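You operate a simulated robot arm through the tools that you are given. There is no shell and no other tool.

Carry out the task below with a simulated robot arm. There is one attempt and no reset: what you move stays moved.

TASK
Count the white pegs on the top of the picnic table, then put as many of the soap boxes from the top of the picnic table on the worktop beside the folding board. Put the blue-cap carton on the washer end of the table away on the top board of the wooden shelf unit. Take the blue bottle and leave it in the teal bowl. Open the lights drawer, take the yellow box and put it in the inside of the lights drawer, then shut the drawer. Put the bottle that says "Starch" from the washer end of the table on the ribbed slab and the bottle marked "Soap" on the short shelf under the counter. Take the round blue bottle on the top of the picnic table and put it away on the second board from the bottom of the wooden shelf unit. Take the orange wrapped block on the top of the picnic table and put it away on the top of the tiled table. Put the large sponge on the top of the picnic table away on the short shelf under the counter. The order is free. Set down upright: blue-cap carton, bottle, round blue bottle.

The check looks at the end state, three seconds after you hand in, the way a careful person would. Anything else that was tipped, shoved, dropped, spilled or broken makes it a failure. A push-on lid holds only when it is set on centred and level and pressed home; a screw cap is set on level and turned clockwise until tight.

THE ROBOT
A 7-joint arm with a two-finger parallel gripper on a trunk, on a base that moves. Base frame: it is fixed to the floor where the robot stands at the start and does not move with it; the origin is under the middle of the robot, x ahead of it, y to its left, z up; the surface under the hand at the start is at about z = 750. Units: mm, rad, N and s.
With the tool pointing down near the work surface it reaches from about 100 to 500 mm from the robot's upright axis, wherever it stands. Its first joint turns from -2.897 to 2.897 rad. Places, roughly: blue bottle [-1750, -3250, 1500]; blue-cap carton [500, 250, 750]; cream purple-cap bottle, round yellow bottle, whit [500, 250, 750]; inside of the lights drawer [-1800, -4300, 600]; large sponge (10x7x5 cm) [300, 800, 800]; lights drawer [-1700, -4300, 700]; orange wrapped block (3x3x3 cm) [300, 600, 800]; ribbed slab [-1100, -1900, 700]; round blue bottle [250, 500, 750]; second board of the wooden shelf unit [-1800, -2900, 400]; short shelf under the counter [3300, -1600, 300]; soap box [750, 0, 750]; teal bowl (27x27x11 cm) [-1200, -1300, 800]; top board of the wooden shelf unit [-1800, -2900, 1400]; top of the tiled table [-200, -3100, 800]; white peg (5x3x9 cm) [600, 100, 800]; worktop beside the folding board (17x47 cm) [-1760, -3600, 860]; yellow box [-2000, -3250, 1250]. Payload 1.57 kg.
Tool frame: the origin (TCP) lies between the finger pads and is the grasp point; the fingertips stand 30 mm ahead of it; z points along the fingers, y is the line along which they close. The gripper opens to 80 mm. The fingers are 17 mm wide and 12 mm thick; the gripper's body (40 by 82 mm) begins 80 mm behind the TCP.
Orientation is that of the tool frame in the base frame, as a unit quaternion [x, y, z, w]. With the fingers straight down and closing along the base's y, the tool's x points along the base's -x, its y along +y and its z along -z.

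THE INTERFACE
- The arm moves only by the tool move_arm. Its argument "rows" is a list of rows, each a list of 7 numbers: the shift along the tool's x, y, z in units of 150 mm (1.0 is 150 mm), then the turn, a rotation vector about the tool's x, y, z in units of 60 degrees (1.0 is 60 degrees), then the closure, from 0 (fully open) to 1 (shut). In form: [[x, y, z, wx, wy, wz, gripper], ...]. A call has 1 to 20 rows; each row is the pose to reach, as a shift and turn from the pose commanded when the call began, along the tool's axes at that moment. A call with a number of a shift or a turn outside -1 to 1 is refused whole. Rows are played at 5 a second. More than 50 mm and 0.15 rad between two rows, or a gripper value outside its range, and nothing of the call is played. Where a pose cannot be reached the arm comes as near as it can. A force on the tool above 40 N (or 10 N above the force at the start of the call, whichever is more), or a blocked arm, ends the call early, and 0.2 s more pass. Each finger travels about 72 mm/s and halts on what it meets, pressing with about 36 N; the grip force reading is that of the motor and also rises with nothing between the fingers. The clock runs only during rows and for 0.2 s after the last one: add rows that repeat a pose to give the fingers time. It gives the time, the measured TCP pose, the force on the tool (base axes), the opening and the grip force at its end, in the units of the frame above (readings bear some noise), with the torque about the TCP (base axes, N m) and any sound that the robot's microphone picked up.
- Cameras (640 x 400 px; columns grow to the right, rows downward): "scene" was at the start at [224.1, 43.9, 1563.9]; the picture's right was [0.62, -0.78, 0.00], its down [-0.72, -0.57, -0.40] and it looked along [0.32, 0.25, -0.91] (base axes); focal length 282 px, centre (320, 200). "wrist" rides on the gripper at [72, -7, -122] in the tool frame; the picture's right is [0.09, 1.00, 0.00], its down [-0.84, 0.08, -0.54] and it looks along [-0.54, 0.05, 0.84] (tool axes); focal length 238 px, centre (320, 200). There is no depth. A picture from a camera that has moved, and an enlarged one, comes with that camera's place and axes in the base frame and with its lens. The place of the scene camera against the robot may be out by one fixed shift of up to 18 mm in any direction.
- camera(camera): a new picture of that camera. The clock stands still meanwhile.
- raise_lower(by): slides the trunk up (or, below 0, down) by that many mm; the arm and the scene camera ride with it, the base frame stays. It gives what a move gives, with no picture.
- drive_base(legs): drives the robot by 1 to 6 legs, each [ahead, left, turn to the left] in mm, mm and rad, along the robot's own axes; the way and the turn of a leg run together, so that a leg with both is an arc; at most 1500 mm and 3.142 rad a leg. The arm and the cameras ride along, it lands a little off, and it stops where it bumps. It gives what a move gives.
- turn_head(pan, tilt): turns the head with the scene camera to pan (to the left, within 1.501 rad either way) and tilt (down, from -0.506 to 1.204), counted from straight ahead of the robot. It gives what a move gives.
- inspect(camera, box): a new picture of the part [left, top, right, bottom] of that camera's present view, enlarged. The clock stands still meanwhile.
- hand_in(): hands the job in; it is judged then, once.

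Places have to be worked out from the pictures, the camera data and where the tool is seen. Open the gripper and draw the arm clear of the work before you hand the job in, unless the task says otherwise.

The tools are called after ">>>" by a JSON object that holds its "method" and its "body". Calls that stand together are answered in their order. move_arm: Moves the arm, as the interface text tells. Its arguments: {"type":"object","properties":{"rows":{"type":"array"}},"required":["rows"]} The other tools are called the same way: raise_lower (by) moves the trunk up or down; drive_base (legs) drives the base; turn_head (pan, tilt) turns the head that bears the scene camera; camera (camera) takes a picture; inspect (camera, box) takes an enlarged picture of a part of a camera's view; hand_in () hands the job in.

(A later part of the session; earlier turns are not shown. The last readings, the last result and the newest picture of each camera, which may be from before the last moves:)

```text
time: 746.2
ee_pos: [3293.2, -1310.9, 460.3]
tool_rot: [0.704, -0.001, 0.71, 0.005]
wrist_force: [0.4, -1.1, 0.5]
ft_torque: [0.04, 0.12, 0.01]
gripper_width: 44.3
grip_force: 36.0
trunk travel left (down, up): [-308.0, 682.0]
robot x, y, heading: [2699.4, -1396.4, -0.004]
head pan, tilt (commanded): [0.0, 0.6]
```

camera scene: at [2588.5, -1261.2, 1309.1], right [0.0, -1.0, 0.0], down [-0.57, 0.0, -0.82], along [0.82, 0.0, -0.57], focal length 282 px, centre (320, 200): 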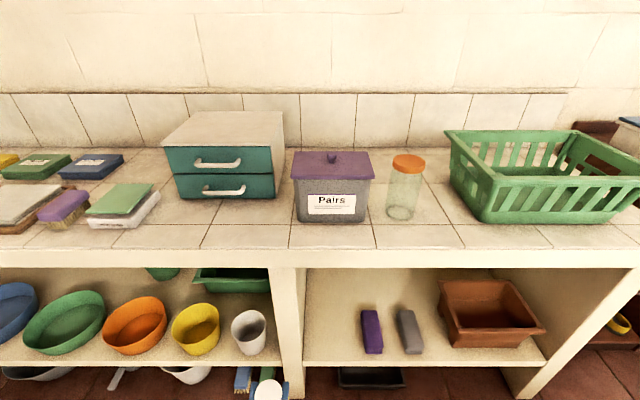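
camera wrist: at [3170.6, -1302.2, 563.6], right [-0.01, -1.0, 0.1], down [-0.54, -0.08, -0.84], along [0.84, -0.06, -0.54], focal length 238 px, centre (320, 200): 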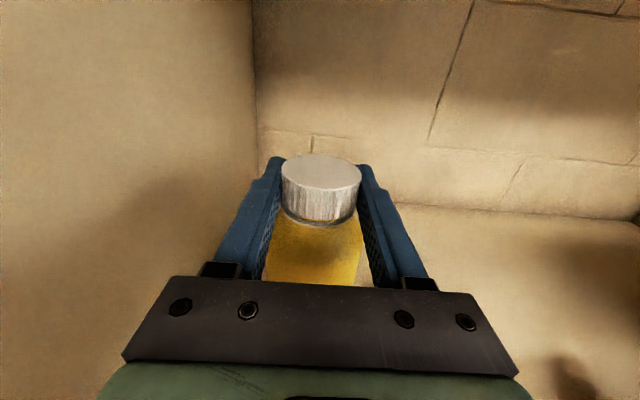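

Contact at z≈460 (shelf 300). One more millimetre-level press, then release.

>>> {"method": "raise_lower", "body": {"by": -2}}

>>> {"method": "move_arm", "body": {"rows": [[0, 0, 0, 0, 0, 0, 0.35], [0, 0, 0, 0, 0, 0, 0.25], [0, 0, 0, 0, 0, 0, 0.1], [0, 0, 0, 0, 0, 0, 0], [0, 0, 0, 0, 0, 0, 0]]}}

>>> {"method": "camera", "body": {"camera": "wrist"}}

```text
time: 746.7
ee_pos: [3292.7, -1311.1, 459.6]
tool_rot: [0.702, 0.001, 0.712, 0.004]
wrist_force: [-2.9, -1.0, 9.7]
ft_torque: [0.09, 0.34, -0.01]
gripper_width: 44.6
grip_force: 35.7
trunk travel left (down, up): [-306.0, 684.0]
robot x, y, heading: [2700.3, -1395.6, -0.012]
head pan, tilt (commanded): [0.0, 0.6]
```

```text
time: 747.9
ee_pos: [3293.0, -1310.7, 456.7]
tool_rot: [0.705, 0.0, 0.709, 0.005]
wrist_force: [-0.2, -0.3, 0.3]
ft_torque: [0.0, -0.01, 0.01]
gripper_width: 80.0
grip_force: 0.0
trunk travel left (down, up): [-306.0, 684.0]
robot x, y, heading: [2702.2, -1393.0, -0.007]
head pan, tilt (commanded): [0.0, 0.6]
```

```text
taken
camera wrist: at [3170.3, -1302.1, 527.1], right [-0.01, -1.0, 0.1], down [-0.54, -0.08, -0.84], along [0.84, -0.06, -0.53], focal length 238 px, centre (320, 200)
```

wrist: 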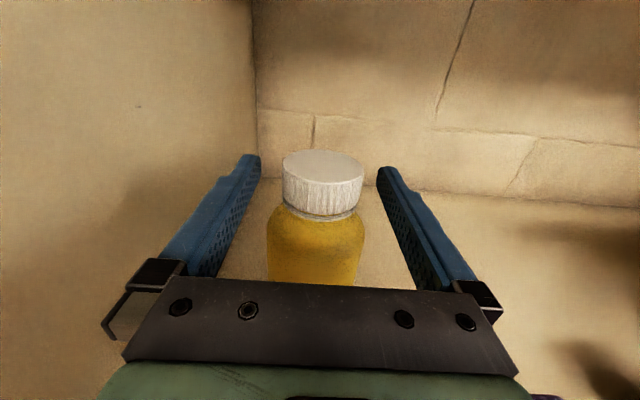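

The Soap bottle stands on the short shelf. Backing out.

>>> {"method": "drive_base", "body": {"legs": [[-380, 0, 0]]}}

>>> {"method": "camera", "body": {"camera": "wrist"}}

>>> {"method": "raise_lower", "body": {"by": 400}}

```text
time: 750.3
ee_pos: [2914.6, -1308.8, 456.5]
tool_rot: [0.705, -0.001, 0.709, 0.006]
wrist_force: [0.6, -0.1, 0.0]
ft_torque: [0.02, 0.03, 0.03]
gripper_width: 79.7
grip_force: 0.1
trunk travel left (down, up): [-306.0, 684.0]
robot x, y, heading: [2322.8, -1388.3, -0.013]
head pan, tilt (commanded): [0.0, 0.6]
```

```text
taken
camera wrist: at [2792.3, -1300.0, 527.0], right [-0.01, -1.0, 0.1], down [-0.54, -0.08, -0.84], along [0.84, -0.06, -0.53], focal length 238 px, centre (320, 200)
```

wrist: 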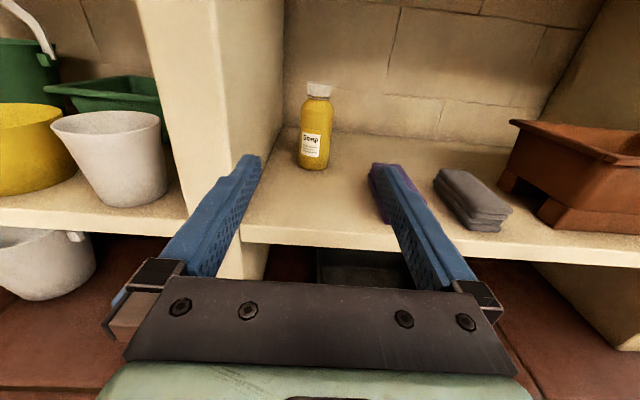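

```text
time: 754.1
ee_pos: [2914.5, -1308.8, 858.0]
tool_rot: [0.705, -0.001, 0.709, 0.006]
wrist_force: [-0.3, 0.3, -0.1]
ft_torque: [-0.02, 0.0, -0.02]
gripper_width: 79.8
grip_force: 0.1
trunk travel left (down, up): [-706.0, 284.0]
robot x, y, heading: [2323.9, -1392.4, -0.006]
head pan, tilt (commanded): [0.0, 0.6]
```

Now back to the table for the sponge and the orange block.

>>> {"method": "raise_lower", "body": {"by": 150}}

>>> {"method": "drive_base", "body": {"legs": [[0, 290, 0], [-1500, 0, 0], [-980, 0, 0]]}}

>>> {"method": "drive_base", "body": {"legs": [[0, 1450, 0]]}}

>>> {"method": "turn_head", "body": {"pan": 0.7, "tilt": 0.9}}

>>> {"method": "camera", "body": {"camera": "scene"}}

```text
time: 755.9
ee_pos: [2914.9, -1309.3, 1007.0]
tool_rot: [0.705, -0.001, 0.709, 0.006]
wrist_force: [0.2, 0.6, -0.2]
ft_torque: [-0.02, 0.04, -0.01]
gripper_width: 80.4
grip_force: 0.1
trunk travel left (down, up): [-856.0, 134.0]
robot x, y, heading: [2321.4, -1389.9, -0.005]
head pan, tilt (commanded): [0.0, 0.6]
```

```text
time: 769.3
ee_pos: [502.3, -991.6, 1007.1]
tool_rot: [0.705, 0.0, 0.709, 0.004]
wrist_force: [-1.1, -0.2, 0.9]
ft_torque: [-0.01, -0.02, -0.02]
gripper_width: 79.5
grip_force: 0.1
trunk travel left (down, up): [-856.0, 134.0]
robot x, y, heading: [-89.2, -1075.0, -0.005]
head pan, tilt (commanded): [0.0, 0.6]
```

```text
time: 776.4
ee_pos: [499.1, 451.5, 1006.9]
tool_rot: [0.705, 0.006, 0.709, -0.001]
wrist_force: [-0.6, -0.3, -0.6]
ft_torque: [-0.02, 0.0, 0.03]
gripper_width: 80.0
grip_force: 0.3
trunk travel left (down, up): [-856.0, 134.0]
robot x, y, heading: [-90.7, 356.5, 0.014]
head pan, tilt (commanded): [0.0, 0.6]
```

```text
time: 777.5
ee_pos: [498.0, 451.3, 1007.1]
tool_rot: [0.705, 0.006, 0.709, -0.002]
wrist_force: [-0.3, 1.0, 1.3]
ft_torque: [0.0, -0.02, 0.0]
gripper_width: 80.2
grip_force: 0.0
trunk travel left (down, up): [-856.0, 134.0]
robot x, y, heading: [-91.8, 360.0, 0.014]
head pan, tilt (commanded): [0.7, 0.901]
```

```text
taken
camera scene: at [143.5, 414.2, 1617.5], right [0.65, -0.76, 0.0], down [-0.6, -0.51, -0.62], along [0.47, 0.4, -0.78], focal length 282 px, centre (320, 200)
```

scene: 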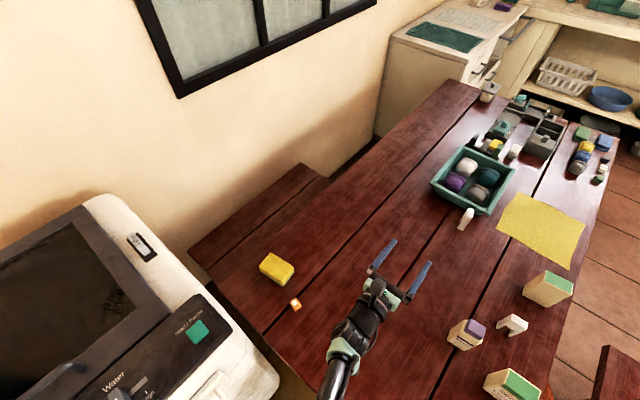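

Sponge and orange block are visible at the left. Zooming in.

>>> {"method": "inspect", "body": {"camera": "scene", "box": [230, 235, 350, 325]}}

```text
4.44 times, centred on (290, 280) of scene
camera zoom: at [143.5, 414.2, 1617.5], right [0.65, -0.76, 0.0], down [-0.6, -0.51, -0.62], along [0.47, 0.4, -0.78], focal length 1255 px, centre (453, -156)
```

zoom: 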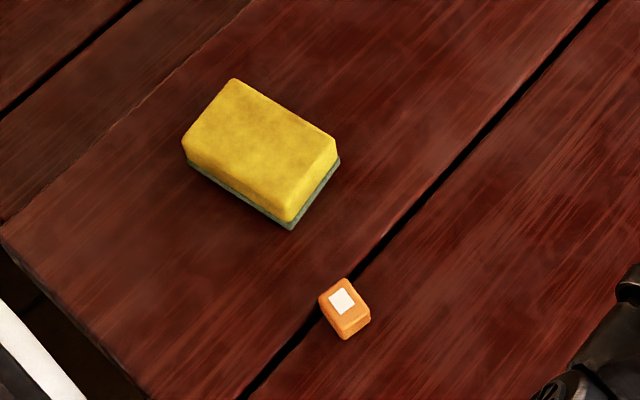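

Orange block ≈(313,662); sponge ≈(351,778), long side along y. Taking the orange block first: retract, shift left and pitch the tool down.

>>> {"method": "move_arm", "body": {"rows": [[0, 0, -0.3, 0, 0, 0, 0], [0, 0, -0.6, 0, 0, 0, 0], [0, 0, -0.9, 0, 0, 0, 0], [0, -0.3, -1, 0, 0, 0, 0], [0, -0.6, -1, 0, 0, 0, 0], [0, -0.85, -1, 0, 0, 0, 0]]}}

>>> {"method": "move_arm", "body": {"rows": [[0, 0, 0, 0, -0.125, 0, 0], [0, 0, 0, 0, -0.25, 0, 0], [0, 0, 0, 0, -0.375, 0, 0], [0, 0, 0, 0, -0.5, 0, 0], [0, 0, 0, 0, -0.625, 0, 0], [0, 0, 0, 0, -0.75, 0, 0], [0, 0, 0, 0, -0.875, 0, 0], [0, 0, 0, 0, -1, 0, 0]]}}

>>> {"method": "move_arm", "body": {"rows": [[0, 0, 0, 0, -0.125, 0, 0], [0, 0, 0, 0, -0.25, 0, 0], [0, 0, 0, 0, -0.375, 0, 0], [0, 0, 0, 0, -0.5, 0, 0], [0, 0, 0, 0, -0.5, 0, 0]]}}

>>> {"method": "drive_base", "body": {"legs": [[60, 0, -0.014]]}}

>>> {"method": "camera", "body": {"camera": "wrist"}}

```text
time: 778.9
ee_pos: [346.9, 577.9, 1006.9]
tool_rot: [0.705, 0.007, 0.709, 0.0]
wrist_force: [0.1, -0.1, 0.0]
ft_torque: [-0.03, -0.01, -0.01]
gripper_width: 79.9
grip_force: 0.1
trunk travel left (down, up): [-856.0, 134.0]
robot x, y, heading: [-86.2, 356.4, 0.012]
head pan, tilt (commanded): [0.7, 0.901]
```

```text
time: 780.7
ee_pos: [349.4, 578.1, 1005.9]
tool_rot: [0.965, 0.006, 0.261, 0.002]
wrist_force: [-0.8, -0.3, -0.5]
ft_torque: [-0.03, -0.03, -0.01]
gripper_width: 80.0
grip_force: 0.1
trunk travel left (down, up): [-856.0, 134.0]
robot x, y, heading: [-93.1, 355.9, 0.006]
head pan, tilt (commanded): [0.7, 0.901]
```

```text
time: 781.9
ee_pos: [346.6, 577.7, 1004.4]
tool_rot: [1.0, 0.007, 0.002, 0.003]
wrist_force: [0.2, 0.7, -0.6]
ft_torque: [-0.01, -0.02, -0.03]
gripper_width: 80.1
grip_force: 0.0
out of reach, approached as far as the arm can: row 1, 2
trunk travel left (down, up): [-856.0, 134.0]
robot x, y, heading: [-90.4, 358.3, 0.011]
head pan, tilt (commanded): [0.7, 0.901]
```

```text
time: 782.9
ee_pos: [412.2, 571.1, 1004.4]
tool_rot: [1.0, -0.002, 0.003, 0.005]
wrist_force: [0.1, -0.3, -0.3]
ft_torque: [0.01, 0.01, 0.02]
gripper_width: 79.8
grip_force: 0.1
trunk travel left (down, up): [-856.0, 134.0]
robot x, y, heading: [-33.6, 357.2, -0.005]
head pan, tilt (commanded): [0.7, 0.901]
```

```text
taken
camera wrist: at [483.4, 579.6, 1126.1], right [0.09, -1.0, 0.01], down [-0.84, -0.07, 0.54], along [-0.54, -0.05, -0.84], focal length 238 px, centre (320, 200)
```

wrist: 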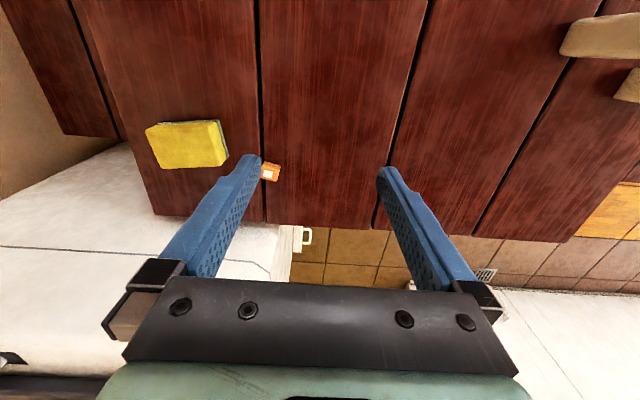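

Block at ≈(305,644). Moving above it and lowering partway.

>>> {"method": "move_arm", "body": {"rows": [[-0.2, -0.12, 0.1, 0, 0, 0, 0], [-0.4, -0.24, 0.2, 0, 0, 0, 0], [-0.6, -0.36, 0.3, 0, 0, 0, 0], [-0.71, -0.487, 0.45, 0, 0, 0, 0], [-0.71, -0.487, 0.65, 0, 0, 0, 0], [-0.71, -0.487, 0.65, 0, 0, 0, 0]]}}

>>> {"method": "camera", "body": {"camera": "wrist"}}

```text
time: 784.3
ee_pos: [307.1, 643.3, 904.3]
tool_rot: [1.0, -0.001, 0.003, 0.002]
wrist_force: [-0.2, 0.4, 0.2]
ft_torque: [-0.03, 0.0, -0.01]
gripper_width: 80.1
grip_force: 0.1
trunk travel left (down, up): [-856.0, 134.0]
robot x, y, heading: [-27.6, 360.2, -0.004]
head pan, tilt (commanded): [0.7, 0.901]
```

```text
taken
camera wrist: at [378.3, 652.0, 1025.9], right [0.09, -1.0, 0.01], down [-0.84, -0.07, 0.54], along [-0.53, -0.05, -0.84], focal length 238 px, centre (320, 200)
```

wrist: 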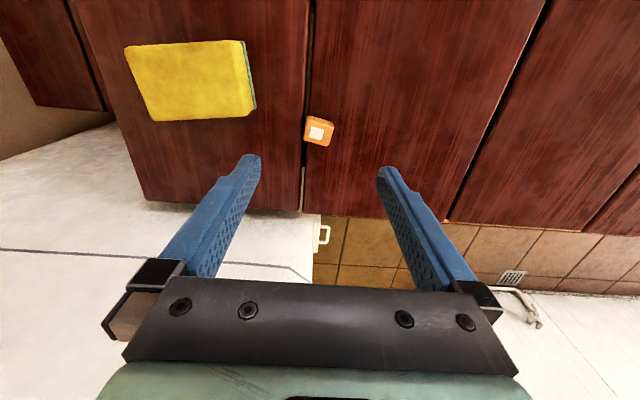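

Block is right below. Lowering the trunk 95 mm, then the arm to fingertip level.

>>> {"method": "raise_lower", "body": {"by": -95}}

>>> {"method": "move_arm", "body": {"rows": [[0, -0.01, 0.06, 0, 0, 0, 0], [0, -0.01, 0.12, 0, 0, 0, 0], [0, -0.01, 0.16, 0, 0, 0, 0], [0, -0.01, 0.16, 0, 0, 0, 0]]}}

>>> {"method": "camera", "body": {"camera": "wrist"}}

```text
time: 785.5
ee_pos: [306.5, 644.9, 808.3]
tool_rot: [1.0, -0.001, 0.003, 0.002]
wrist_force: [1.5, 0.4, -0.3]
ft_torque: [0.01, -0.03, 0.0]
gripper_width: 79.9
grip_force: 0.1
trunk travel left (down, up): [-761.0, 229.0]
robot x, y, heading: [-28.7, 357.5, -0.007]
head pan, tilt (commanded): [0.7, 0.901]
```

```text
time: 786.5
ee_pos: [306.8, 645.4, 786.9]
tool_rot: [1.0, 0.0, 0.004, 0.003]
wrist_force: [-0.7, 0.1, -0.3]
ft_torque: [0.02, -0.03, 0.01]
gripper_width: 80.1
grip_force: 0.1
trunk travel left (down, up): [-761.0, 229.0]
robot x, y, heading: [-29.7, 357.2, -0.007]
head pan, tilt (commanded): [0.7, 0.901]
```

```text
taken
camera wrist: at [378.3, 653.5, 907.8], right [0.09, -1.0, 0.01], down [-0.84, -0.07, 0.54], along [-0.53, -0.05, -0.84], focal length 238 px, centre (320, 200)
```

wrist: 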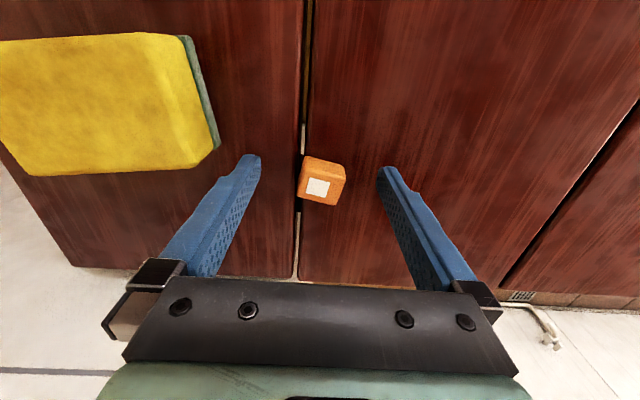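

Rotating ~9° to match the block's faces, then closing.

>>> {"method": "move_arm", "body": {"rows": [[0, 0, 0, 0, 0, 0.08, 0], [0, 0, 0, 0, 0, 0.15, 0], [0, 0, 0, 0, 0, 0.15, 0.4], [0, 0, 0, 0, 0, 0.15, 1], [0, 0, 0, 0, 0, 0.15, 1], [0, 0, 0, 0, 0, 0.15, 1], [0, 0, 0, 0, 0, 0.15, 1]]}}

>>> {"method": "camera", "body": {"camera": "wrist"}}

```text
time: 788.1
ee_pos: [308.1, 645.9, 787.1]
tool_rot: [0.997, -0.079, 0.003, 0.003]
wrist_force: [0.2, -0.1, -0.1]
ft_torque: [0.03, 0.02, -0.01]
gripper_width: 28.4
grip_force: 35.9
trunk travel left (down, up): [-761.0, 229.0]
robot x, y, heading: [-32.0, 355.2, -0.001]
head pan, tilt (commanded): [0.7, 0.901]
```

```text
taken
camera wrist: at [378.9, 642.3, 907.9], right [-0.07, -1.0, 0.01], down [-0.84, 0.06, 0.54], along [-0.54, 0.03, -0.84], focal length 238 px, centre (320, 200)
```

wrist: 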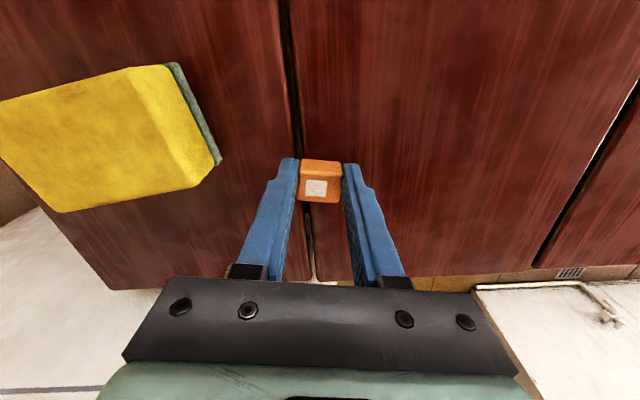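

Block gripped (28 mm). Lifting and driving to the tiled table.

>>> {"method": "raise_lower", "body": {"by": 229}}

>>> {"method": "drive_base", "body": {"legs": [[-150, 0, 0], [0, -1450, 0], [0, 0, -1.571], [0, -200, 0], [900, 0, 0]]}}

>>> {"method": "turn_head", "body": {"pan": 0.0, "tilt": 0.6}}

>>> {"method": "camera", "body": {"camera": "scene"}}

>>> {"method": "camera", "body": {"camera": "wrist"}}

```text
time: 790.6
ee_pos: [308.0, 644.7, 1016.1]
tool_rot: [0.997, -0.08, 0.003, 0.003]
wrist_force: [0.5, 0.5, 0.6]
ft_torque: [-0.02, -0.01, -0.01]
gripper_width: 28.4
grip_force: 35.7
trunk travel left (down, up): [-990.0, 0.0]
robot x, y, heading: [-31.4, 356.4, -0.004]
head pan, tilt (commanded): [0.7, 0.901]
```

```text
time: 808.3
ee_pos: [-99.9, -2349.5, 1015.7]
tool_rot: [-0.645, 0.764, 0.0, -0.005]
wrist_force: [0.8, -0.2, 0.0]
ft_torque: [0.0, 0.03, -0.01]
gripper_width: 28.6
grip_force: 35.6
trunk travel left (down, up): [-990.0, 0.0]
robot x, y, heading: [-389.0, -2010.1, -1.585]
head pan, tilt (commanded): [0.7, 0.901]
```

```text
time: 809.3
ee_pos: [-98.9, -2350.2, 1016.1]
tool_rot: [-0.645, 0.764, -0.001, -0.005]
wrist_force: [0.0, -0.1, 1.2]
ft_torque: [-0.03, 0.02, 0.0]
gripper_width: 28.5
grip_force: 36.2
trunk travel left (down, up): [-990.0, 0.0]
robot x, y, heading: [-388.7, -2011.1, -1.588]
head pan, tilt (commanded): [0.0, 0.6]
```

```text
taken
camera scene: at [-381.0, -2261.2, 1776.2], right [-1.0, 0.01, 0.0], down [0.01, 0.57, -0.82], along [-0.01, -0.82, -0.57], focal length 282 px, centre (320, 200)
```

scene: 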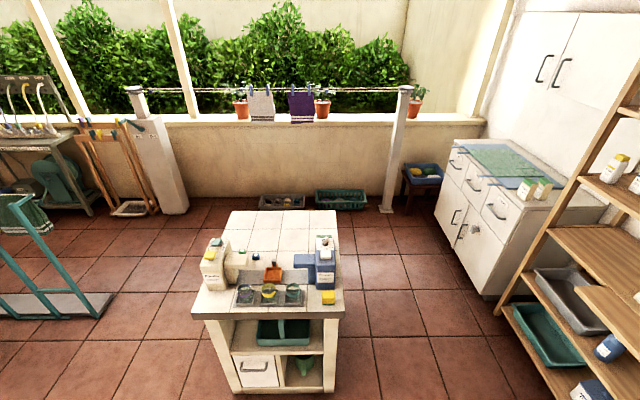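

```text
taken
camera wrist: at [-104.3, -2420.8, 1136.9], right [-1.0, 0.08, 0.01], down [0.07, 0.84, 0.54], along [0.04, 0.54, -0.84], focal length 238 px, centre (320, 200)
```

wrist: 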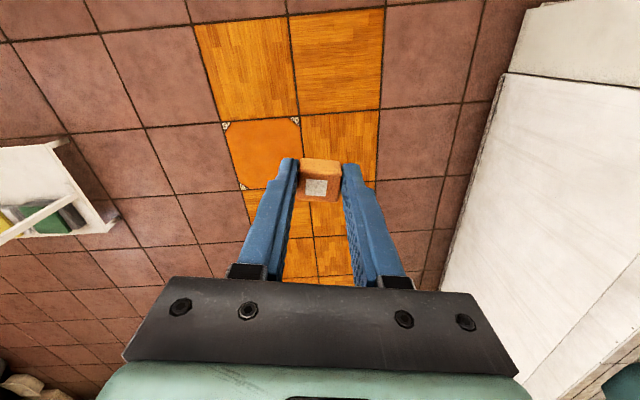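

The tiled table's rear half (y≈-3280…-3580) is free. I'll reach it from the aisle on its west side: turn, go through the gap, then face the table.

>>> {"method": "drive_base", "body": {"legs": [[0, 0, -1.555], [60, 520, 0], [200, 70, 0], [200, 300, 0], [0, 530, 0]]}}

>>> {"method": "drive_base", "body": {"legs": [[0, 0, 3.14]]}}

>>> {"method": "turn_head", "body": {"pan": 0.0, "tilt": 0.8}}

>>> {"method": "camera", "body": {"camera": "scene"}}

>>> {"method": "camera", "body": {"camera": "wrist"}}

```text
time: 822.0
ee_pos: [-1183.9, -3716.7, 1015.3]
tool_rot: [0.078, 0.997, 0.002, -0.003]
wrist_force: [0.2, 0.6, -0.8]
ft_torque: [0.01, -0.01, 0.03]
gripper_width: 28.5
grip_force: 36.2
trunk travel left (down, up): [-990.0, 0.0]
robot x, y, heading: [-845.7, -3427.2, 3.137]
head pan, tilt (commanded): [0.0, 0.6]
```

```text
time: 829.8
ee_pos: [-512.0, -3137.3, 1016.6]
tool_rot: [0.997, -0.077, 0.003, 0.003]
wrist_force: [-0.1, 0.4, -0.5]
ft_torque: [0.0, -0.01, 0.0]
gripper_width: 28.3
grip_force: 35.9
trunk travel left (down, up): [-990.0, 0.0]
robot x, y, heading: [-850.0, -3429.4, 0.001]
head pan, tilt (commanded): [0.0, 0.6]
```

```text
time: 830.5
ee_pos: [-510.7, -3136.5, 1015.4]
tool_rot: [0.997, -0.076, 0.003, 0.003]
wrist_force: [-0.3, 0.9, -1.0]
ft_torque: [0.02, 0.02, 0.0]
gripper_width: 28.7
grip_force: 36.2
trunk travel left (down, up): [-990.0, 0.0]
robot x, y, heading: [-851.3, -3426.3, 0.004]
head pan, tilt (commanded): [0.0, 0.799]
```

```text
taken
camera scene: at [-588.9, -3420.1, 1759.4], right [0.0, -1.0, 0.0], down [-0.72, 0.0, -0.7], along [0.7, 0.0, -0.72], focal length 282 px, centre (320, 200)
```

scene: 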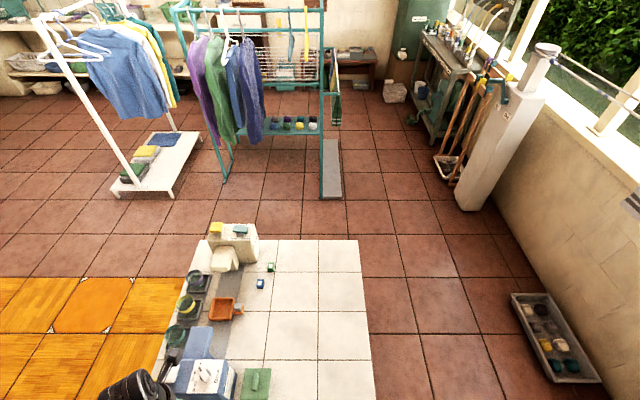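

```text
taken
camera wrist: at [-439.7, -3139.9, 1136.9], right [-0.06, -1.0, 0.01], down [-0.84, 0.06, 0.54], along [-0.54, 0.03, -0.84], focal length 238 px, centre (320, 200)
```

wrist: 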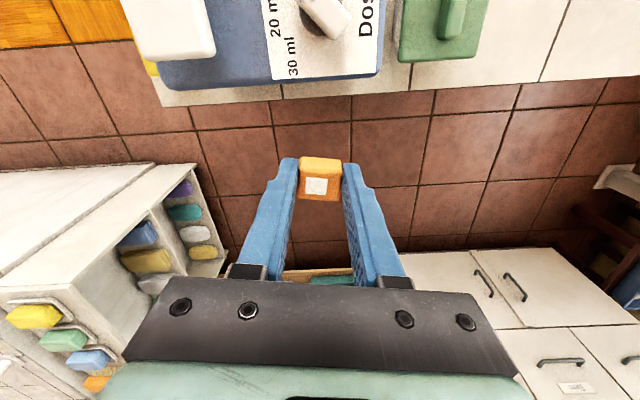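

Free area is right ahead of the robot. I'll swing the arm right (along y, outside the table edge) and then forward over the free tiles.

>>> {"method": "move_arm", "body": {"rows": [[0.04, 0.25, 0, 0, 0, 0, 1], [0.08, 0.5, 0, 0, 0, 0, 1], [0.12, 0.75, 0, 0, 0, 0, 1], [0.15, 0.965, 0, 0, 0, 0, 1]]}}

>>> {"method": "move_arm", "body": {"rows": [[0.04, 0.25, 0, 0, 0, 0, 1], [0.08, 0.5, 0, 0, 0, 0, 1], [0.12, 0.75, 0, 0, 0, 0, 1], [0.15, 0.965, 0, 0, 0, 0, 1]]}}

>>> {"method": "move_arm", "body": {"rows": [[0.25, -0.04, 0, 0, 0, 0, 1], [0.5, -0.08, 0, 0, 0, 0, 1], [0.79, -0.123, 0, 0, 0, 0, 1], [0.79, -0.123, 0, 0, 0, 0, 1]]}}

>>> {"method": "camera", "body": {"camera": "wrist"}}

>>> {"method": "camera", "body": {"camera": "scene"}}

```text
time: 831.5
ee_pos: [-510.8, -3284.7, 1017.6]
tool_rot: [0.997, -0.076, 0.003, 0.002]
wrist_force: [-0.6, 0.9, -0.1]
ft_torque: [-0.02, 0.01, 0.01]
gripper_width: 28.4
grip_force: 35.9
trunk travel left (down, up): [-990.0, 0.0]
robot x, y, heading: [-848.1, -3430.9, 0.001]
head pan, tilt (commanded): [0.0, 0.799]
```

```text
time: 832.5
ee_pos: [-510.7, -3427.6, 1017.5]
tool_rot: [0.997, -0.077, 0.002, 0.002]
wrist_force: [0.7, -0.5, -0.1]
ft_torque: [-0.01, 0.01, 0.0]
gripper_width: 28.4
grip_force: 35.9
trunk travel left (down, up): [-990.0, 0.0]
robot x, y, heading: [-849.2, -3426.5, -0.001]
head pan, tilt (commanded): [0.0, 0.799]
```

```text
time: 833.5
ee_pos: [-389.3, -3427.0, 1015.6]
tool_rot: [0.997, -0.076, 0.003, 0.003]
wrist_force: [-0.1, -0.2, -1.1]
ft_torque: [0.02, 0.02, 0.0]
gripper_width: 28.4
grip_force: 36.4
trunk travel left (down, up): [-990.0, 0.0]
robot x, y, heading: [-847.1, -3429.9, -0.001]
head pan, tilt (commanded): [0.0, 0.799]
```

```text
taken
camera wrist: at [-318.5, -3429.5, 1135.9], right [-0.06, -1.0, 0.01], down [-0.84, 0.06, 0.54], along [-0.54, 0.03, -0.84], focal length 238 px, centre (320, 200)
```

wrist: 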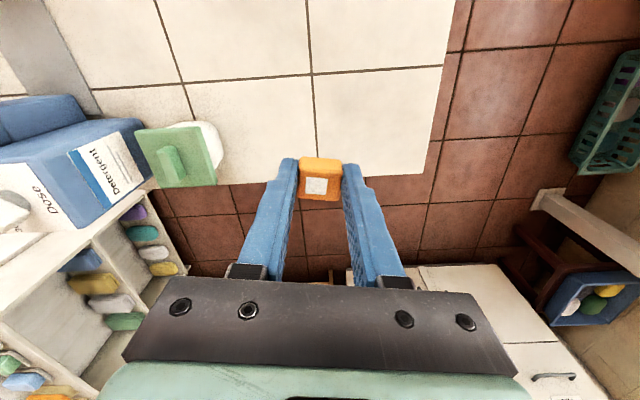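

```text
taken
camera scene: at [-589.3, -3419.9, 1759.5], right [0.0, -1.0, 0.0], down [-0.72, 0.0, -0.7], along [0.7, 0.0, -0.72], focal length 282 px, centre (320, 200)
```

scene: 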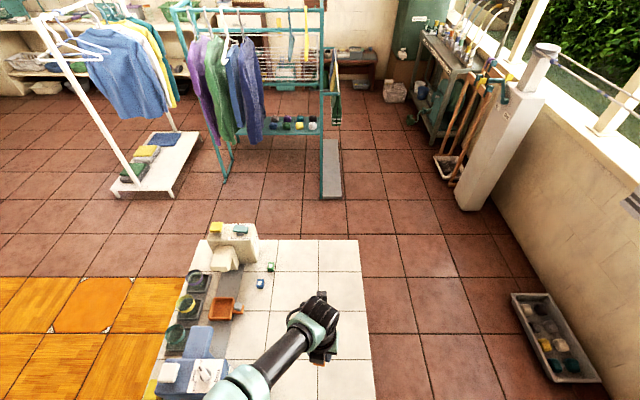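

Good free tiles below, ~100 mm in from the edge. Lowering the trunk 150 mm, then in small steps to contact.

>>> {"method": "raise_lower", "body": {"by": -150}}

>>> {"method": "raise_lower", "body": {"by": -15}}

>>> {"method": "camera", "body": {"camera": "wrist"}}

```text
time: 835.2
ee_pos: [-390.3, -3426.1, 865.0]
tool_rot: [0.997, -0.077, 0.003, 0.003]
wrist_force: [0.5, -0.5, -0.3]
ft_torque: [0.0, -0.02, -0.01]
gripper_width: 28.5
grip_force: 36.4
trunk travel left (down, up): [-840.0, 150.0]
robot x, y, heading: [-845.9, -3430.5, 0.003]
head pan, tilt (commanded): [0.0, 0.799]
```

```text
time: 835.9
ee_pos: [-390.7, -3426.5, 850.1]
tool_rot: [0.997, -0.077, 0.003, 0.003]
wrist_force: [0.1, 0.5, 1.2]
ft_torque: [0.01, -0.04, 0.02]
gripper_width: 28.4
grip_force: 35.7
trunk travel left (down, up): [-825.0, 165.0]
robot x, y, heading: [-846.8, -3426.5, 0.002]
head pan, tilt (commanded): [0.0, 0.799]
```

```text
taken
camera wrist: at [-318.7, -3429.5, 970.6], right [-0.06, -1.0, 0.01], down [-0.84, 0.06, 0.54], along [-0.54, 0.03, -0.84], focal length 238 px, centre (320, 200)
```

wrist: 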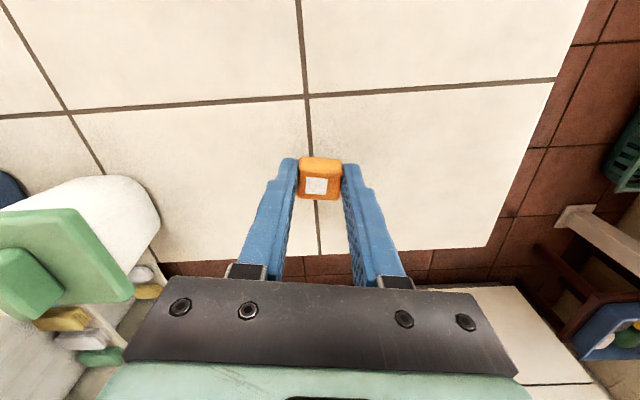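

>>> {"method": "raise_lower", "body": {"by": -6}}

>>> {"method": "raise_lower", "body": {"by": -4}}

>>> {"method": "raise_lower", "body": {"by": -4}}

```text
time: 836.4
ee_pos: [-390.0, -3426.4, 843.2]
tool_rot: [0.997, -0.076, 0.004, 0.003]
wrist_force: [-0.2, 0.1, -0.1]
ft_torque: [0.02, -0.01, -0.04]
gripper_width: 28.5
grip_force: 35.7
trunk travel left (down, up): [-819.0, 171.0]
robot x, y, heading: [-843.8, -3425.2, 0.003]
head pan, tilt (commanded): [0.0, 0.799]
```

```text
time: 836.9
ee_pos: [-389.7, -3426.1, 839.1]
tool_rot: [0.997, -0.077, 0.003, 0.003]
wrist_force: [0.2, 0.8, 1.6]
ft_torque: [0.01, -0.05, 0.0]
gripper_width: 28.6
grip_force: 35.6
trunk travel left (down, up): [-815.0, 175.0]
robot x, y, heading: [-851.8, -3428.5, 0.001]
head pan, tilt (commanded): [0.0, 0.799]
```

```text
time: 837.5
ee_pos: [-389.2, -3427.4, 836.2]
tool_rot: [0.997, -0.077, 0.004, 0.003]
wrist_force: [-2.4, 0.1, 12.4]
ft_torque: [0.12, 0.14, 0.01]
gripper_width: 28.7
grip_force: 35.9
trunk travel left (down, up): [-811.0, 179.0]
robot x, y, heading: [-845.2, -3425.9, 0.001]
head pan, tilt (commanded): [0.0, 0.799]
```

Contact (table ≈z 799). Releasing and rising.

>>> {"method": "move_arm", "body": {"rows": [[0, 0, 0, 0, 0, 0, 0.55], [0, 0, 0, 0, 0, 0, 0.4], [0, 0, 0, 0, 0, 0, 0.2], [0, 0, 0, 0, 0, 0, 0], [0, 0, 0, 0, 0, 0, 0]]}}

>>> {"method": "raise_lower", "body": {"by": 170}}

>>> {"method": "camera", "body": {"camera": "wrist"}}

```text
time: 838.7
ee_pos: [-390.2, -3426.1, 835.4]
tool_rot: [0.997, -0.077, 0.004, 0.003]
wrist_force: [0.5, 0.0, -1.0]
ft_torque: [0.02, 0.01, -0.01]
gripper_width: 80.2
grip_force: 0.1
trunk travel left (down, up): [-811.0, 179.0]
robot x, y, heading: [-846.8, -3425.4, -0.002]
head pan, tilt (commanded): [0.0, 0.799]
```

```text
time: 840.6
ee_pos: [-390.7, -3426.8, 1005.5]
tool_rot: [0.997, -0.077, 0.004, 0.002]
wrist_force: [0.3, 0.1, -1.1]
ft_torque: [0.0, 0.01, 0.01]
gripper_width: 80.2
grip_force: 0.1
trunk travel left (down, up): [-981.0, 9.0]
robot x, y, heading: [-845.8, -3429.7, -0.003]
head pan, tilt (commanded): [0.0, 0.799]
```

```text
taken
camera wrist: at [-318.7, -3429.5, 1126.6], right [-0.06, -1.0, 0.01], down [-0.84, 0.06, 0.54], along [-0.54, 0.03, -0.84], focal length 238 px, centre (320, 200)
```

wrist: 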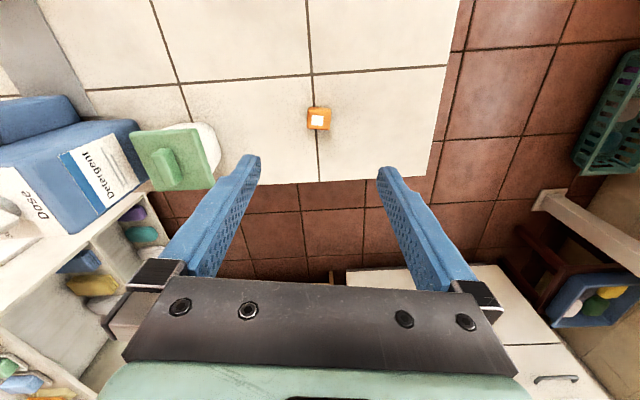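

The block is on the tiled table. Last item: the large sponge. Turning back and driving to the picnic table.

>>> {"method": "drive_base", "body": {"legs": [[0, 0, -3.14], [0, -530, 0], [-200, -300, 0], [-200, -70, 0], [0, -1230, 0], [-280, 0, 0]]}}

>>> {"method": "drive_base", "body": {"legs": [[0, 0, 3.14]]}}

```text
time: 861.5
ee_pos: [-473.7, -1349.8, 1005.8]
tool_rot: [0.123, 0.992, 0.003, -0.002]
wrist_force: [-0.3, 0.8, -0.4]
ft_torque: [-0.01, 0.0, 0.02]
gripper_width: 80.0
grip_force: 0.0
trunk travel left (down, up): [-981.0, 9.0]
robot x, y, heading: [-12.6, -1389.2, 3.051]
head pan, tilt (commanded): [0.0, 0.799]
```

```text
time: 869.3
ee_pos: [438.0, -1423.7, 1005.9]
tool_rot: [0.994, -0.113, 0.003, 0.003]
wrist_force: [0.7, -0.3, -0.4]
ft_torque: [0.02, -0.02, 0.0]
gripper_width: 80.4
grip_force: 0.1
trunk travel left (down, up): [-981.0, 9.0]
robot x, y, heading: [-19.7, -1392.2, -0.077]
head pan, tilt (commanded): [0.0, 0.799]
```

>>> {"method": "drive_base", "body": {"legs": [[0, 0, 0.077], [-150, 0, 0], [0, 1480, 0], [0, 270, 0]]}}

>>> {"method": "turn_head", "body": {"pan": 0.9, "tilt": 0.9}}

>>> {"method": "camera", "body": {"camera": "scene"}}

```text
time: 879.7
ee_pos: [293.7, 367.8, 1004.8]
tool_rot: [0.997, -0.082, 0.004, 0.002]
wrist_force: [-0.2, -0.3, 0.2]
ft_torque: [-0.01, -0.01, 0.0]
gripper_width: 79.8
grip_force: 0.1
trunk travel left (down, up): [-981.0, 9.0]
robot x, y, heading: [-161.5, 372.8, -0.004]
head pan, tilt (commanded): [0.0, 0.799]
```

```text
time: 880.9
ee_pos: [294.0, 369.1, 1004.5]
tool_rot: [0.997, -0.081, 0.004, 0.003]
wrist_force: [0.3, -0.2, 0.6]
ft_torque: [-0.01, 0.0, 0.02]
gripper_width: 79.9
grip_force: 0.1
trunk travel left (down, up): [-981.0, 9.0]
robot x, y, heading: [-163.3, 368.8, -0.002]
head pan, tilt (commanded): [0.901, 0.901]
```

```text
taken
camera scene: at [61.8, 435.9, 1742.5], right [0.78, -0.63, 0.0], down [-0.49, -0.61, -0.62], along [0.39, 0.48, -0.78], focal length 282 px, centre (320, 200)
```

scene: 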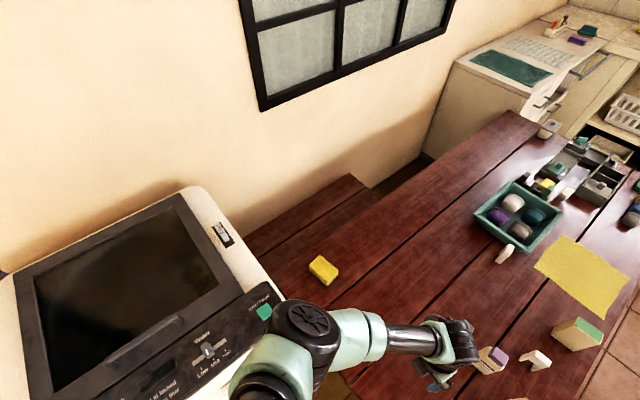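

Now I need the gripper closing along x for the sponge. I'll lower the trunk 150 mm and yaw the tool to the right, checking reachability here first.

>>> {"method": "raise_lower", "body": {"by": -100}}

>>> {"method": "move_arm", "body": {"rows": [[0, 0, 0, 0, 0, 0.125, 0], [0, 0, 0, 0, 0, 0.25, 0], [0, 0, 0, 0, 0, 0.375, 0], [0, 0, 0, 0, 0, 0.5, 0], [0, 0, 0, 0, 0, 0.625, 0], [0, 0, 0, 0, 0, 0.75, 0], [0, 0, 0, 0, 0, 0.875, 0], [0, 0, 0, 0, 0, 1, 0]]}}

>>> {"method": "move_arm", "body": {"rows": [[0, 0, 0, 0, 0, 0.12, 0], [0, 0, 0, 0, 0, 0.24, 0], [0, 0, 0, 0, 0, 0.24, 0]]}}

```text
time: 882.2
ee_pos: [294.0, 369.6, 904.8]
tool_rot: [0.997, -0.08, 0.004, 0.003]
wrist_force: [-0.5, -0.4, 1.2]
ft_torque: [0.02, -0.01, -0.03]
gripper_width: 79.8
grip_force: 0.1
trunk travel left (down, up): [-881.0, 109.0]
robot x, y, heading: [-162.5, 372.4, -0.006]
head pan, tilt (commanded): [0.901, 0.901]
```

```text
time: 884.0
ee_pos: [293.6, 367.2, 905.8]
tool_rot: [0.822, -0.57, 0.005, 0.001]
wrist_force: [-0.7, 0.7, 0.5]
ft_torque: [-0.02, 0.0, 0.01]
gripper_width: 80.1
grip_force: 0.0
trunk travel left (down, up): [-881.0, 109.0]
robot x, y, heading: [-163.1, 369.1, -0.009]
head pan, tilt (commanded): [0.901, 0.901]
```

```text
time: 884.8
ee_pos: [293.9, 367.8, 906.8]
tool_rot: [0.744, -0.668, 0.005, 0.001]
wrist_force: [0.0, 0.5, 0.4]
ft_torque: [0.02, -0.01, 0.03]
gripper_width: 80.0
grip_force: 0.2
trunk travel left (down, up): [-881.0, 109.0]
robot x, y, heading: [-163.1, 370.7, -0.008]
head pan, tilt (commanded): [0.901, 0.901]
```

The yaw works here. Driving 140 mm forward and swinging the arm left toward the sponge.

>>> {"method": "drive_base", "body": {"legs": [[140, 0, 0.005]]}}

>>> {"method": "move_arm", "body": {"rows": [[-0.25, 0.02, 0, 0, 0, 0, 0], [-0.5, 0.04, 0, 0, 0, 0, 0], [-0.75, 0.06, 0, 0, 0, 0, 0], [-0.95, 0.09, 0, 0, 0, 0, 0]]}}

>>> {"method": "move_arm", "body": {"rows": [[-0.25, 0.02, 0, 0, 0, 0, 0], [-0.5, 0.04, 0, 0, 0, 0, 0], [-0.75, 0.06, 0, 0, 0, 0, 0], [-0.95, 0.09, 0, 0, 0, 0, 0]]}}

>>> {"method": "camera", "body": {"camera": "wrist"}}

```text
time: 886.1
ee_pos: [433.6, 366.5, 907.2]
tool_rot: [0.746, -0.666, 0.005, 0.0]
wrist_force: [-0.3, -0.2, 0.1]
ft_torque: [0.0, 0.0, 0.0]
gripper_width: 80.2
grip_force: 0.0
trunk travel left (down, up): [-881.0, 109.0]
robot x, y, heading: [-24.7, 367.8, -0.003]
head pan, tilt (commanded): [0.901, 0.901]
```

```text
time: 887.1
ee_pos: [405.1, 508.2, 908.8]
tool_rot: [0.745, -0.666, 0.005, 0.001]
wrist_force: [0.1, -0.1, -0.9]
ft_torque: [-0.01, 0.01, -0.03]
gripper_width: 79.9
grip_force: 0.0
trunk travel left (down, up): [-881.0, 109.0]
robot x, y, heading: [-21.6, 371.1, -0.007]
head pan, tilt (commanded): [0.901, 0.901]
```

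```text
time: 888.1
ee_pos: [376.5, 646.6, 903.7]
tool_rot: [0.745, -0.667, 0.005, 0.0]
wrist_force: [-0.8, 0.1, 0.0]
ft_torque: [-0.02, -0.01, 0.0]
gripper_width: 80.4
grip_force: 0.0
trunk travel left (down, up): [-881.0, 109.0]
robot x, y, heading: [-23.8, 373.4, -0.004]
head pan, tilt (commanded): [0.901, 0.901]
```

```text
taken
camera wrist: at [389.6, 578.2, 1025.7], right [-0.98, -0.2, 0.0], down [-0.17, 0.83, 0.54], along [-0.1, 0.52, -0.84], focal length 238 px, centre (320, 200)
```

wrist: 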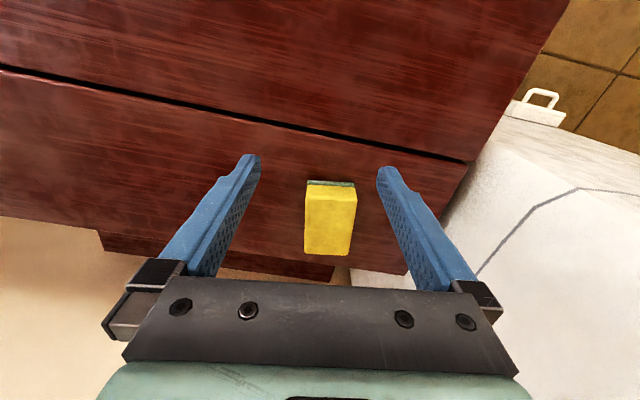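

Sponge centre ≈(346,750), turned ~9°. Moving above it.

>>> {"method": "move_arm", "body": {"rows": [[-0.2, 0.04, 0, 0, 0, -0.02, 0], [-0.4, 0.08, 0, 0, 0, -0.04, 0], [-0.6, 0.11, 0, 0, 0, -0.05, 0], [-0.708, 0.126, 0, 0, 0, -0.05, 0], [-0.708, 0.126, 0, 0, 0, -0.05, 0]]}}

>>> {"method": "camera", "body": {"camera": "wrist"}}

```text
time: 889.3
ee_pos: [339.5, 728.8, 904.0]
tool_rot: [0.763, -0.647, 0.004, 0.0]
wrist_force: [-0.3, 0.1, -0.1]
ft_torque: [0.02, 0.01, -0.02]
gripper_width: 80.0
grip_force: 0.1
out of reach, approached as far as the arm can: row 3, 4, 5
trunk travel left (down, up): [-881.0, 109.0]
robot x, y, heading: [-20.6, 372.7, -0.009]
head pan, tilt (commanded): [0.901, 0.901]
```

```text
taken
camera wrist: at [357.3, 659.9, 1024.6], right [-0.97, -0.25, 0.0], down [-0.22, 0.82, 0.54], along [-0.13, 0.52, -0.84], focal length 238 px, centre (320, 200)
```

wrist: 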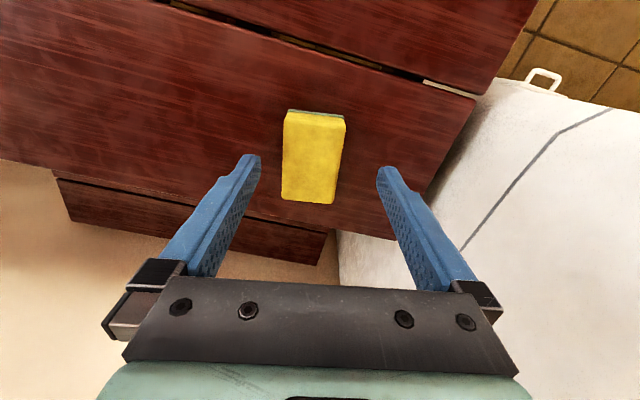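

At the reach limit, 22 mm short along the sponge's length. Lowering the trunk a bit improves the reach; then I'll correct.

>>> {"method": "raise_lower", "body": {"by": -50}}

>>> {"method": "move_arm", "body": {"rows": [[-0.07, -0.03, 0, 0, 0, 0, 0], [-0.14, -0.047, 0, 0, 0, 0, 0], [-0.14, -0.047, 0, 0, 0, 0, 0]]}}

>>> {"method": "camera", "body": {"camera": "wrist"}}

```text
time: 890.3
ee_pos: [340.0, 728.8, 853.4]
tool_rot: [0.763, -0.647, 0.003, 0.001]
wrist_force: [-0.2, 0.1, -0.2]
ft_torque: [-0.02, 0.0, 0.01]
gripper_width: 80.1
grip_force: 0.1
trunk travel left (down, up): [-831.0, 159.0]
robot x, y, heading: [-20.7, 369.1, -0.006]
head pan, tilt (commanded): [0.901, 0.901]
```

```text
time: 891.1
ee_pos: [339.3, 728.5, 852.8]
tool_rot: [0.763, -0.647, 0.004, 0.001]
wrist_force: [-0.1, -0.1, 0.4]
ft_torque: [-0.02, -0.05, -0.01]
gripper_width: 80.1
grip_force: 0.1
out of reach, approached as far as the arm can: row 1, 2, 3
trunk travel left (down, up): [-831.0, 159.0]
robot x, y, heading: [-20.2, 369.1, -0.012]
head pan, tilt (commanded): [0.901, 0.901]
```

```text
taken
camera wrist: at [357.2, 660.1, 974.7], right [-0.97, -0.25, 0.0], down [-0.22, 0.82, 0.54], along [-0.13, 0.52, -0.84], focal length 238 px, centre (320, 200)
```

wrist: 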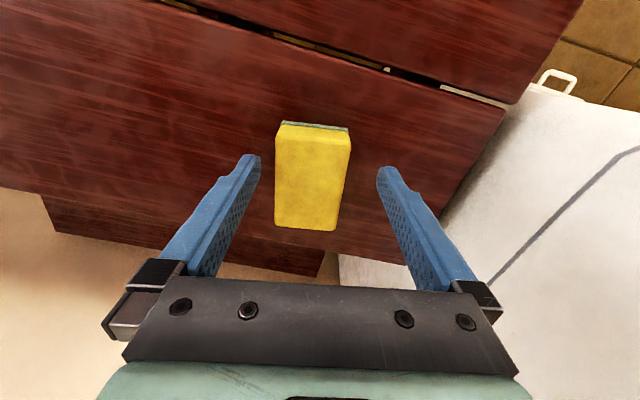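

I'll raise the arm 90 mm and lower the trunk 90 mm, which extends the horizontal reach, and then shift.

>>> {"method": "move_arm", "body": {"rows": [[0, 0, -0.2, 0, 0, 0, 0], [0, 0, -0.4, 0, 0, 0, 0], [0, 0, -0.6, 0, 0, 0, 0], [-0.07, -0.025, -0.6, 0, 0, 0, 0], [-0.14, -0.047, -0.6, 0, 0, 0, 0], [-0.14, -0.047, -0.6, 0, 0, 0, 0]]}}

>>> {"method": "raise_lower", "body": {"by": -90}}

>>> {"method": "camera", "body": {"camera": "wrist"}}

```text
time: 892.5
ee_pos: [344.8, 749.8, 943.8]
tool_rot: [0.763, -0.647, 0.004, 0.0]
wrist_force: [-0.1, -0.1, -0.2]
ft_torque: [0.0, 0.01, 0.01]
gripper_width: 80.0
grip_force: 0.0
trunk travel left (down, up): [-831.0, 159.0]
robot x, y, heading: [-18.4, 368.1, -0.001]
head pan, tilt (commanded): [0.901, 0.901]
```

```text
time: 893.7
ee_pos: [344.0, 749.3, 855.2]
tool_rot: [0.763, -0.647, 0.005, 0.0]
wrist_force: [0.6, -0.3, -0.8]
ft_torque: [0.01, 0.02, 0.03]
gripper_width: 80.1
grip_force: 0.1
trunk travel left (down, up): [-741.0, 249.0]
robot x, y, heading: [-23.4, 371.8, -0.005]
head pan, tilt (commanded): [0.901, 0.901]
```

```text
taken
camera wrist: at [361.7, 680.9, 976.1], right [-0.97, -0.25, 0.0], down [-0.22, 0.82, 0.54], along [-0.13, 0.52, -0.84], focal length 238 px, centre (320, 200)
```

wrist: 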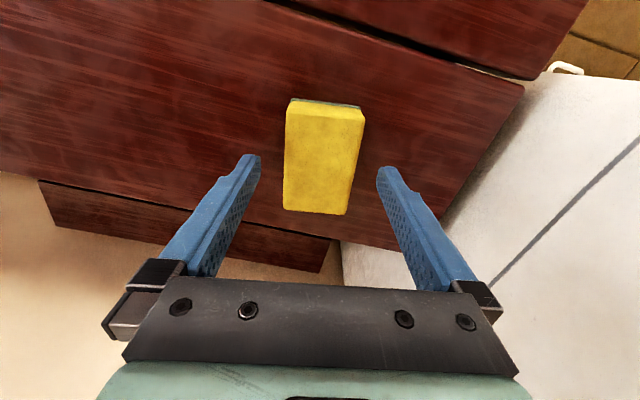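

Directly above the sponge. Lowering the trunk 67 mm around it and closing.

>>> {"method": "raise_lower", "body": {"by": -40}}

>>> {"method": "camera", "body": {"camera": "wrist"}}

>>> {"method": "raise_lower", "body": {"by": -27}}

>>> {"method": "move_arm", "body": {"rows": [[0, 0, 0, 0, 0, 0, 0.2], [0, 0, 0, 0, 0, 0, 1], [0, 0, 0, 0, 0, 0, 1], [0, 0, 0, 0, 0, 0, 1], [0, 0, 0, 0, 0, 0, 1]]}}

>>> {"method": "camera", "body": {"camera": "wrist"}}

```text
time: 894.5
ee_pos: [343.7, 748.9, 814.5]
tool_rot: [0.763, -0.647, 0.004, 0.0]
wrist_force: [0.4, -0.2, -0.2]
ft_torque: [0.01, 0.03, 0.0]
gripper_width: 80.2
grip_force: 0.1
trunk travel left (down, up): [-701.0, 289.0]
robot x, y, heading: [-22.2, 371.5, -0.006]
head pan, tilt (commanded): [0.901, 0.901]
```

```text
taken
camera wrist: at [361.7, 680.9, 936.0], right [-0.97, -0.25, 0.0], down [-0.22, 0.82, 0.54], along [-0.13, 0.52, -0.84], focal length 238 px, centre (320, 200)
```

wrist: 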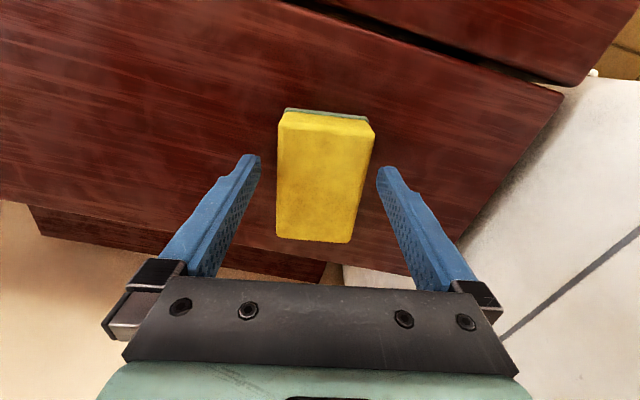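

```text
time: 895.3
ee_pos: [344.7, 749.3, 786.9]
tool_rot: [0.763, -0.647, 0.004, 0.0]
wrist_force: [-0.2, -0.5, -0.4]
ft_torque: [-0.03, 0.0, 0.0]
gripper_width: 80.0
grip_force: 0.1
trunk travel left (down, up): [-674.0, 316.0]
robot x, y, heading: [-19.7, 366.8, -0.003]
head pan, tilt (commanded): [0.901, 0.901]
```

```text
time: 896.5
ee_pos: [343.7, 749.3, 788.8]
tool_rot: [0.763, -0.647, 0.005, 0.0]
wrist_force: [-0.3, -0.1, 1.1]
ft_torque: [0.0, 0.04, -0.03]
gripper_width: 61.0
grip_force: 35.7
trunk travel left (down, up): [-674.0, 316.0]
robot x, y, heading: [-21.1, 372.0, -0.01]
head pan, tilt (commanded): [0.901, 0.901]
```

```text
taken
camera wrist: at [361.7, 680.9, 909.1], right [-0.97, -0.25, 0.0], down [-0.22, 0.82, 0.54], along [-0.13, 0.52, -0.84], focal length 238 px, centre (320, 200)
```

wrist: 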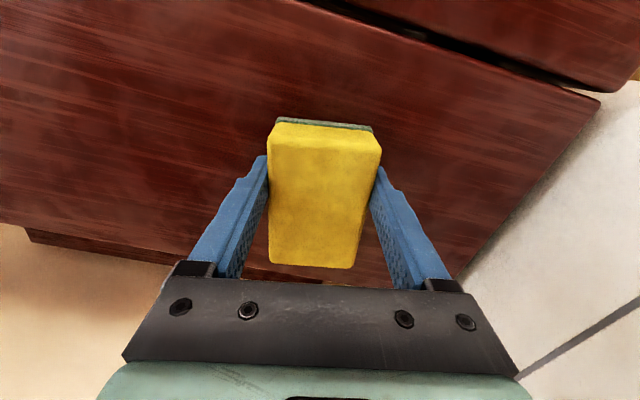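

Sponge gripped (61 mm). Lifting, backing off, and bringing the arm to the centre line.

>>> {"method": "raise_lower", "body": {"by": 250}}

>>> {"method": "drive_base", "body": {"legs": [[-130, 0, 0.005]]}}

>>> {"method": "move_arm", "body": {"rows": [[0.2, -0.08, 0, 0, 0, 0.04, 1], [0.4, -0.16, 0, 0, 0, 0.08, 1], [0.6, -0.24, 0, 0, 0, 0.12, 1], [0.8, -0.32, 0, 0, 0, 0.157, 1], [1, -0.4, 0, 0, 0, 0.157, 1]]}}

>>> {"method": "move_arm", "body": {"rows": [[0.25, 0, 0, 0, 0, 0, 1], [0.5, 0, 0, 0, 0, 0, 1], [0.75, 0, 0, 0, 0, 0, 1], [1, 0, 0, 0, 0, 0, 1]]}}

>>> {"method": "camera", "body": {"camera": "wrist"}}

```text
time: 899.0
ee_pos: [344.2, 749.5, 1038.2]
tool_rot: [0.763, -0.647, 0.004, 0.0]
wrist_force: [-0.3, -0.2, -0.5]
ft_torque: [0.02, 0.0, 0.02]
gripper_width: 61.0
grip_force: 36.3
trunk travel left (down, up): [-924.0, 66.0]
robot x, y, heading: [-26.3, 370.7, -0.006]
head pan, tilt (commanded): [0.901, 0.901]
```

```text
time: 900.4
ee_pos: [208.6, 751.1, 1037.6]
tool_rot: [0.765, -0.644, 0.004, 0.0]
wrist_force: [0.0, -0.9, -0.4]
ft_torque: [0.0, 0.03, -0.02]
gripper_width: 61.2
grip_force: 35.7
trunk travel left (down, up): [-924.0, 66.0]
robot x, y, heading: [-156.5, 371.9, 0.005]
head pan, tilt (commanded): [0.901, 0.901]
```

```text
time: 901.6
ee_pos: [293.1, 611.8, 1039.9]
tool_rot: [0.709, -0.705, 0.005, -0.001]
wrist_force: [0.8, -0.4, 0.3]
ft_torque: [0.02, -0.02, -0.03]
gripper_width: 61.3
grip_force: 35.5
trunk travel left (down, up): [-924.0, 66.0]
robot x, y, heading: [-159.7, 373.3, -0.003]
head pan, tilt (commanded): [0.901, 0.901]
```

```text
time: 902.6
ee_pos: [295.9, 460.6, 1042.1]
tool_rot: [0.709, -0.706, 0.003, 0.0]
wrist_force: [0.3, -0.3, 0.1]
ft_torque: [0.04, 0.0, 0.02]
gripper_width: 60.8
grip_force: 35.9
trunk travel left (down, up): [-924.0, 66.0]
robot x, y, heading: [-154.7, 373.1, 0.001]
head pan, tilt (commanded): [0.901, 0.901]
```

```text
taken
camera wrist: at [302.9, 389.7, 1162.7], right [-1.0, -0.1, -0.01], down [-0.09, 0.84, 0.54], along [-0.05, 0.53, -0.84], focal length 238 px, centre (320, 200)
```

wrist: 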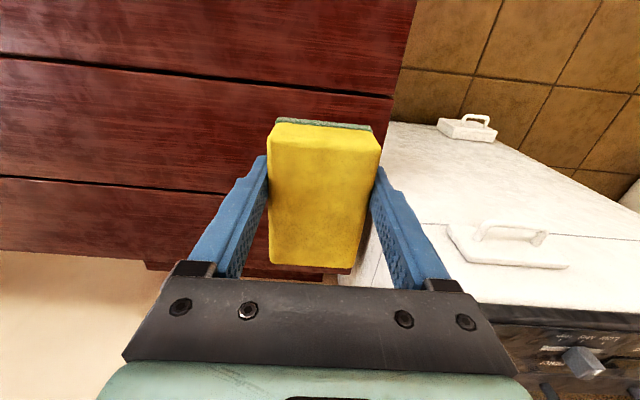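

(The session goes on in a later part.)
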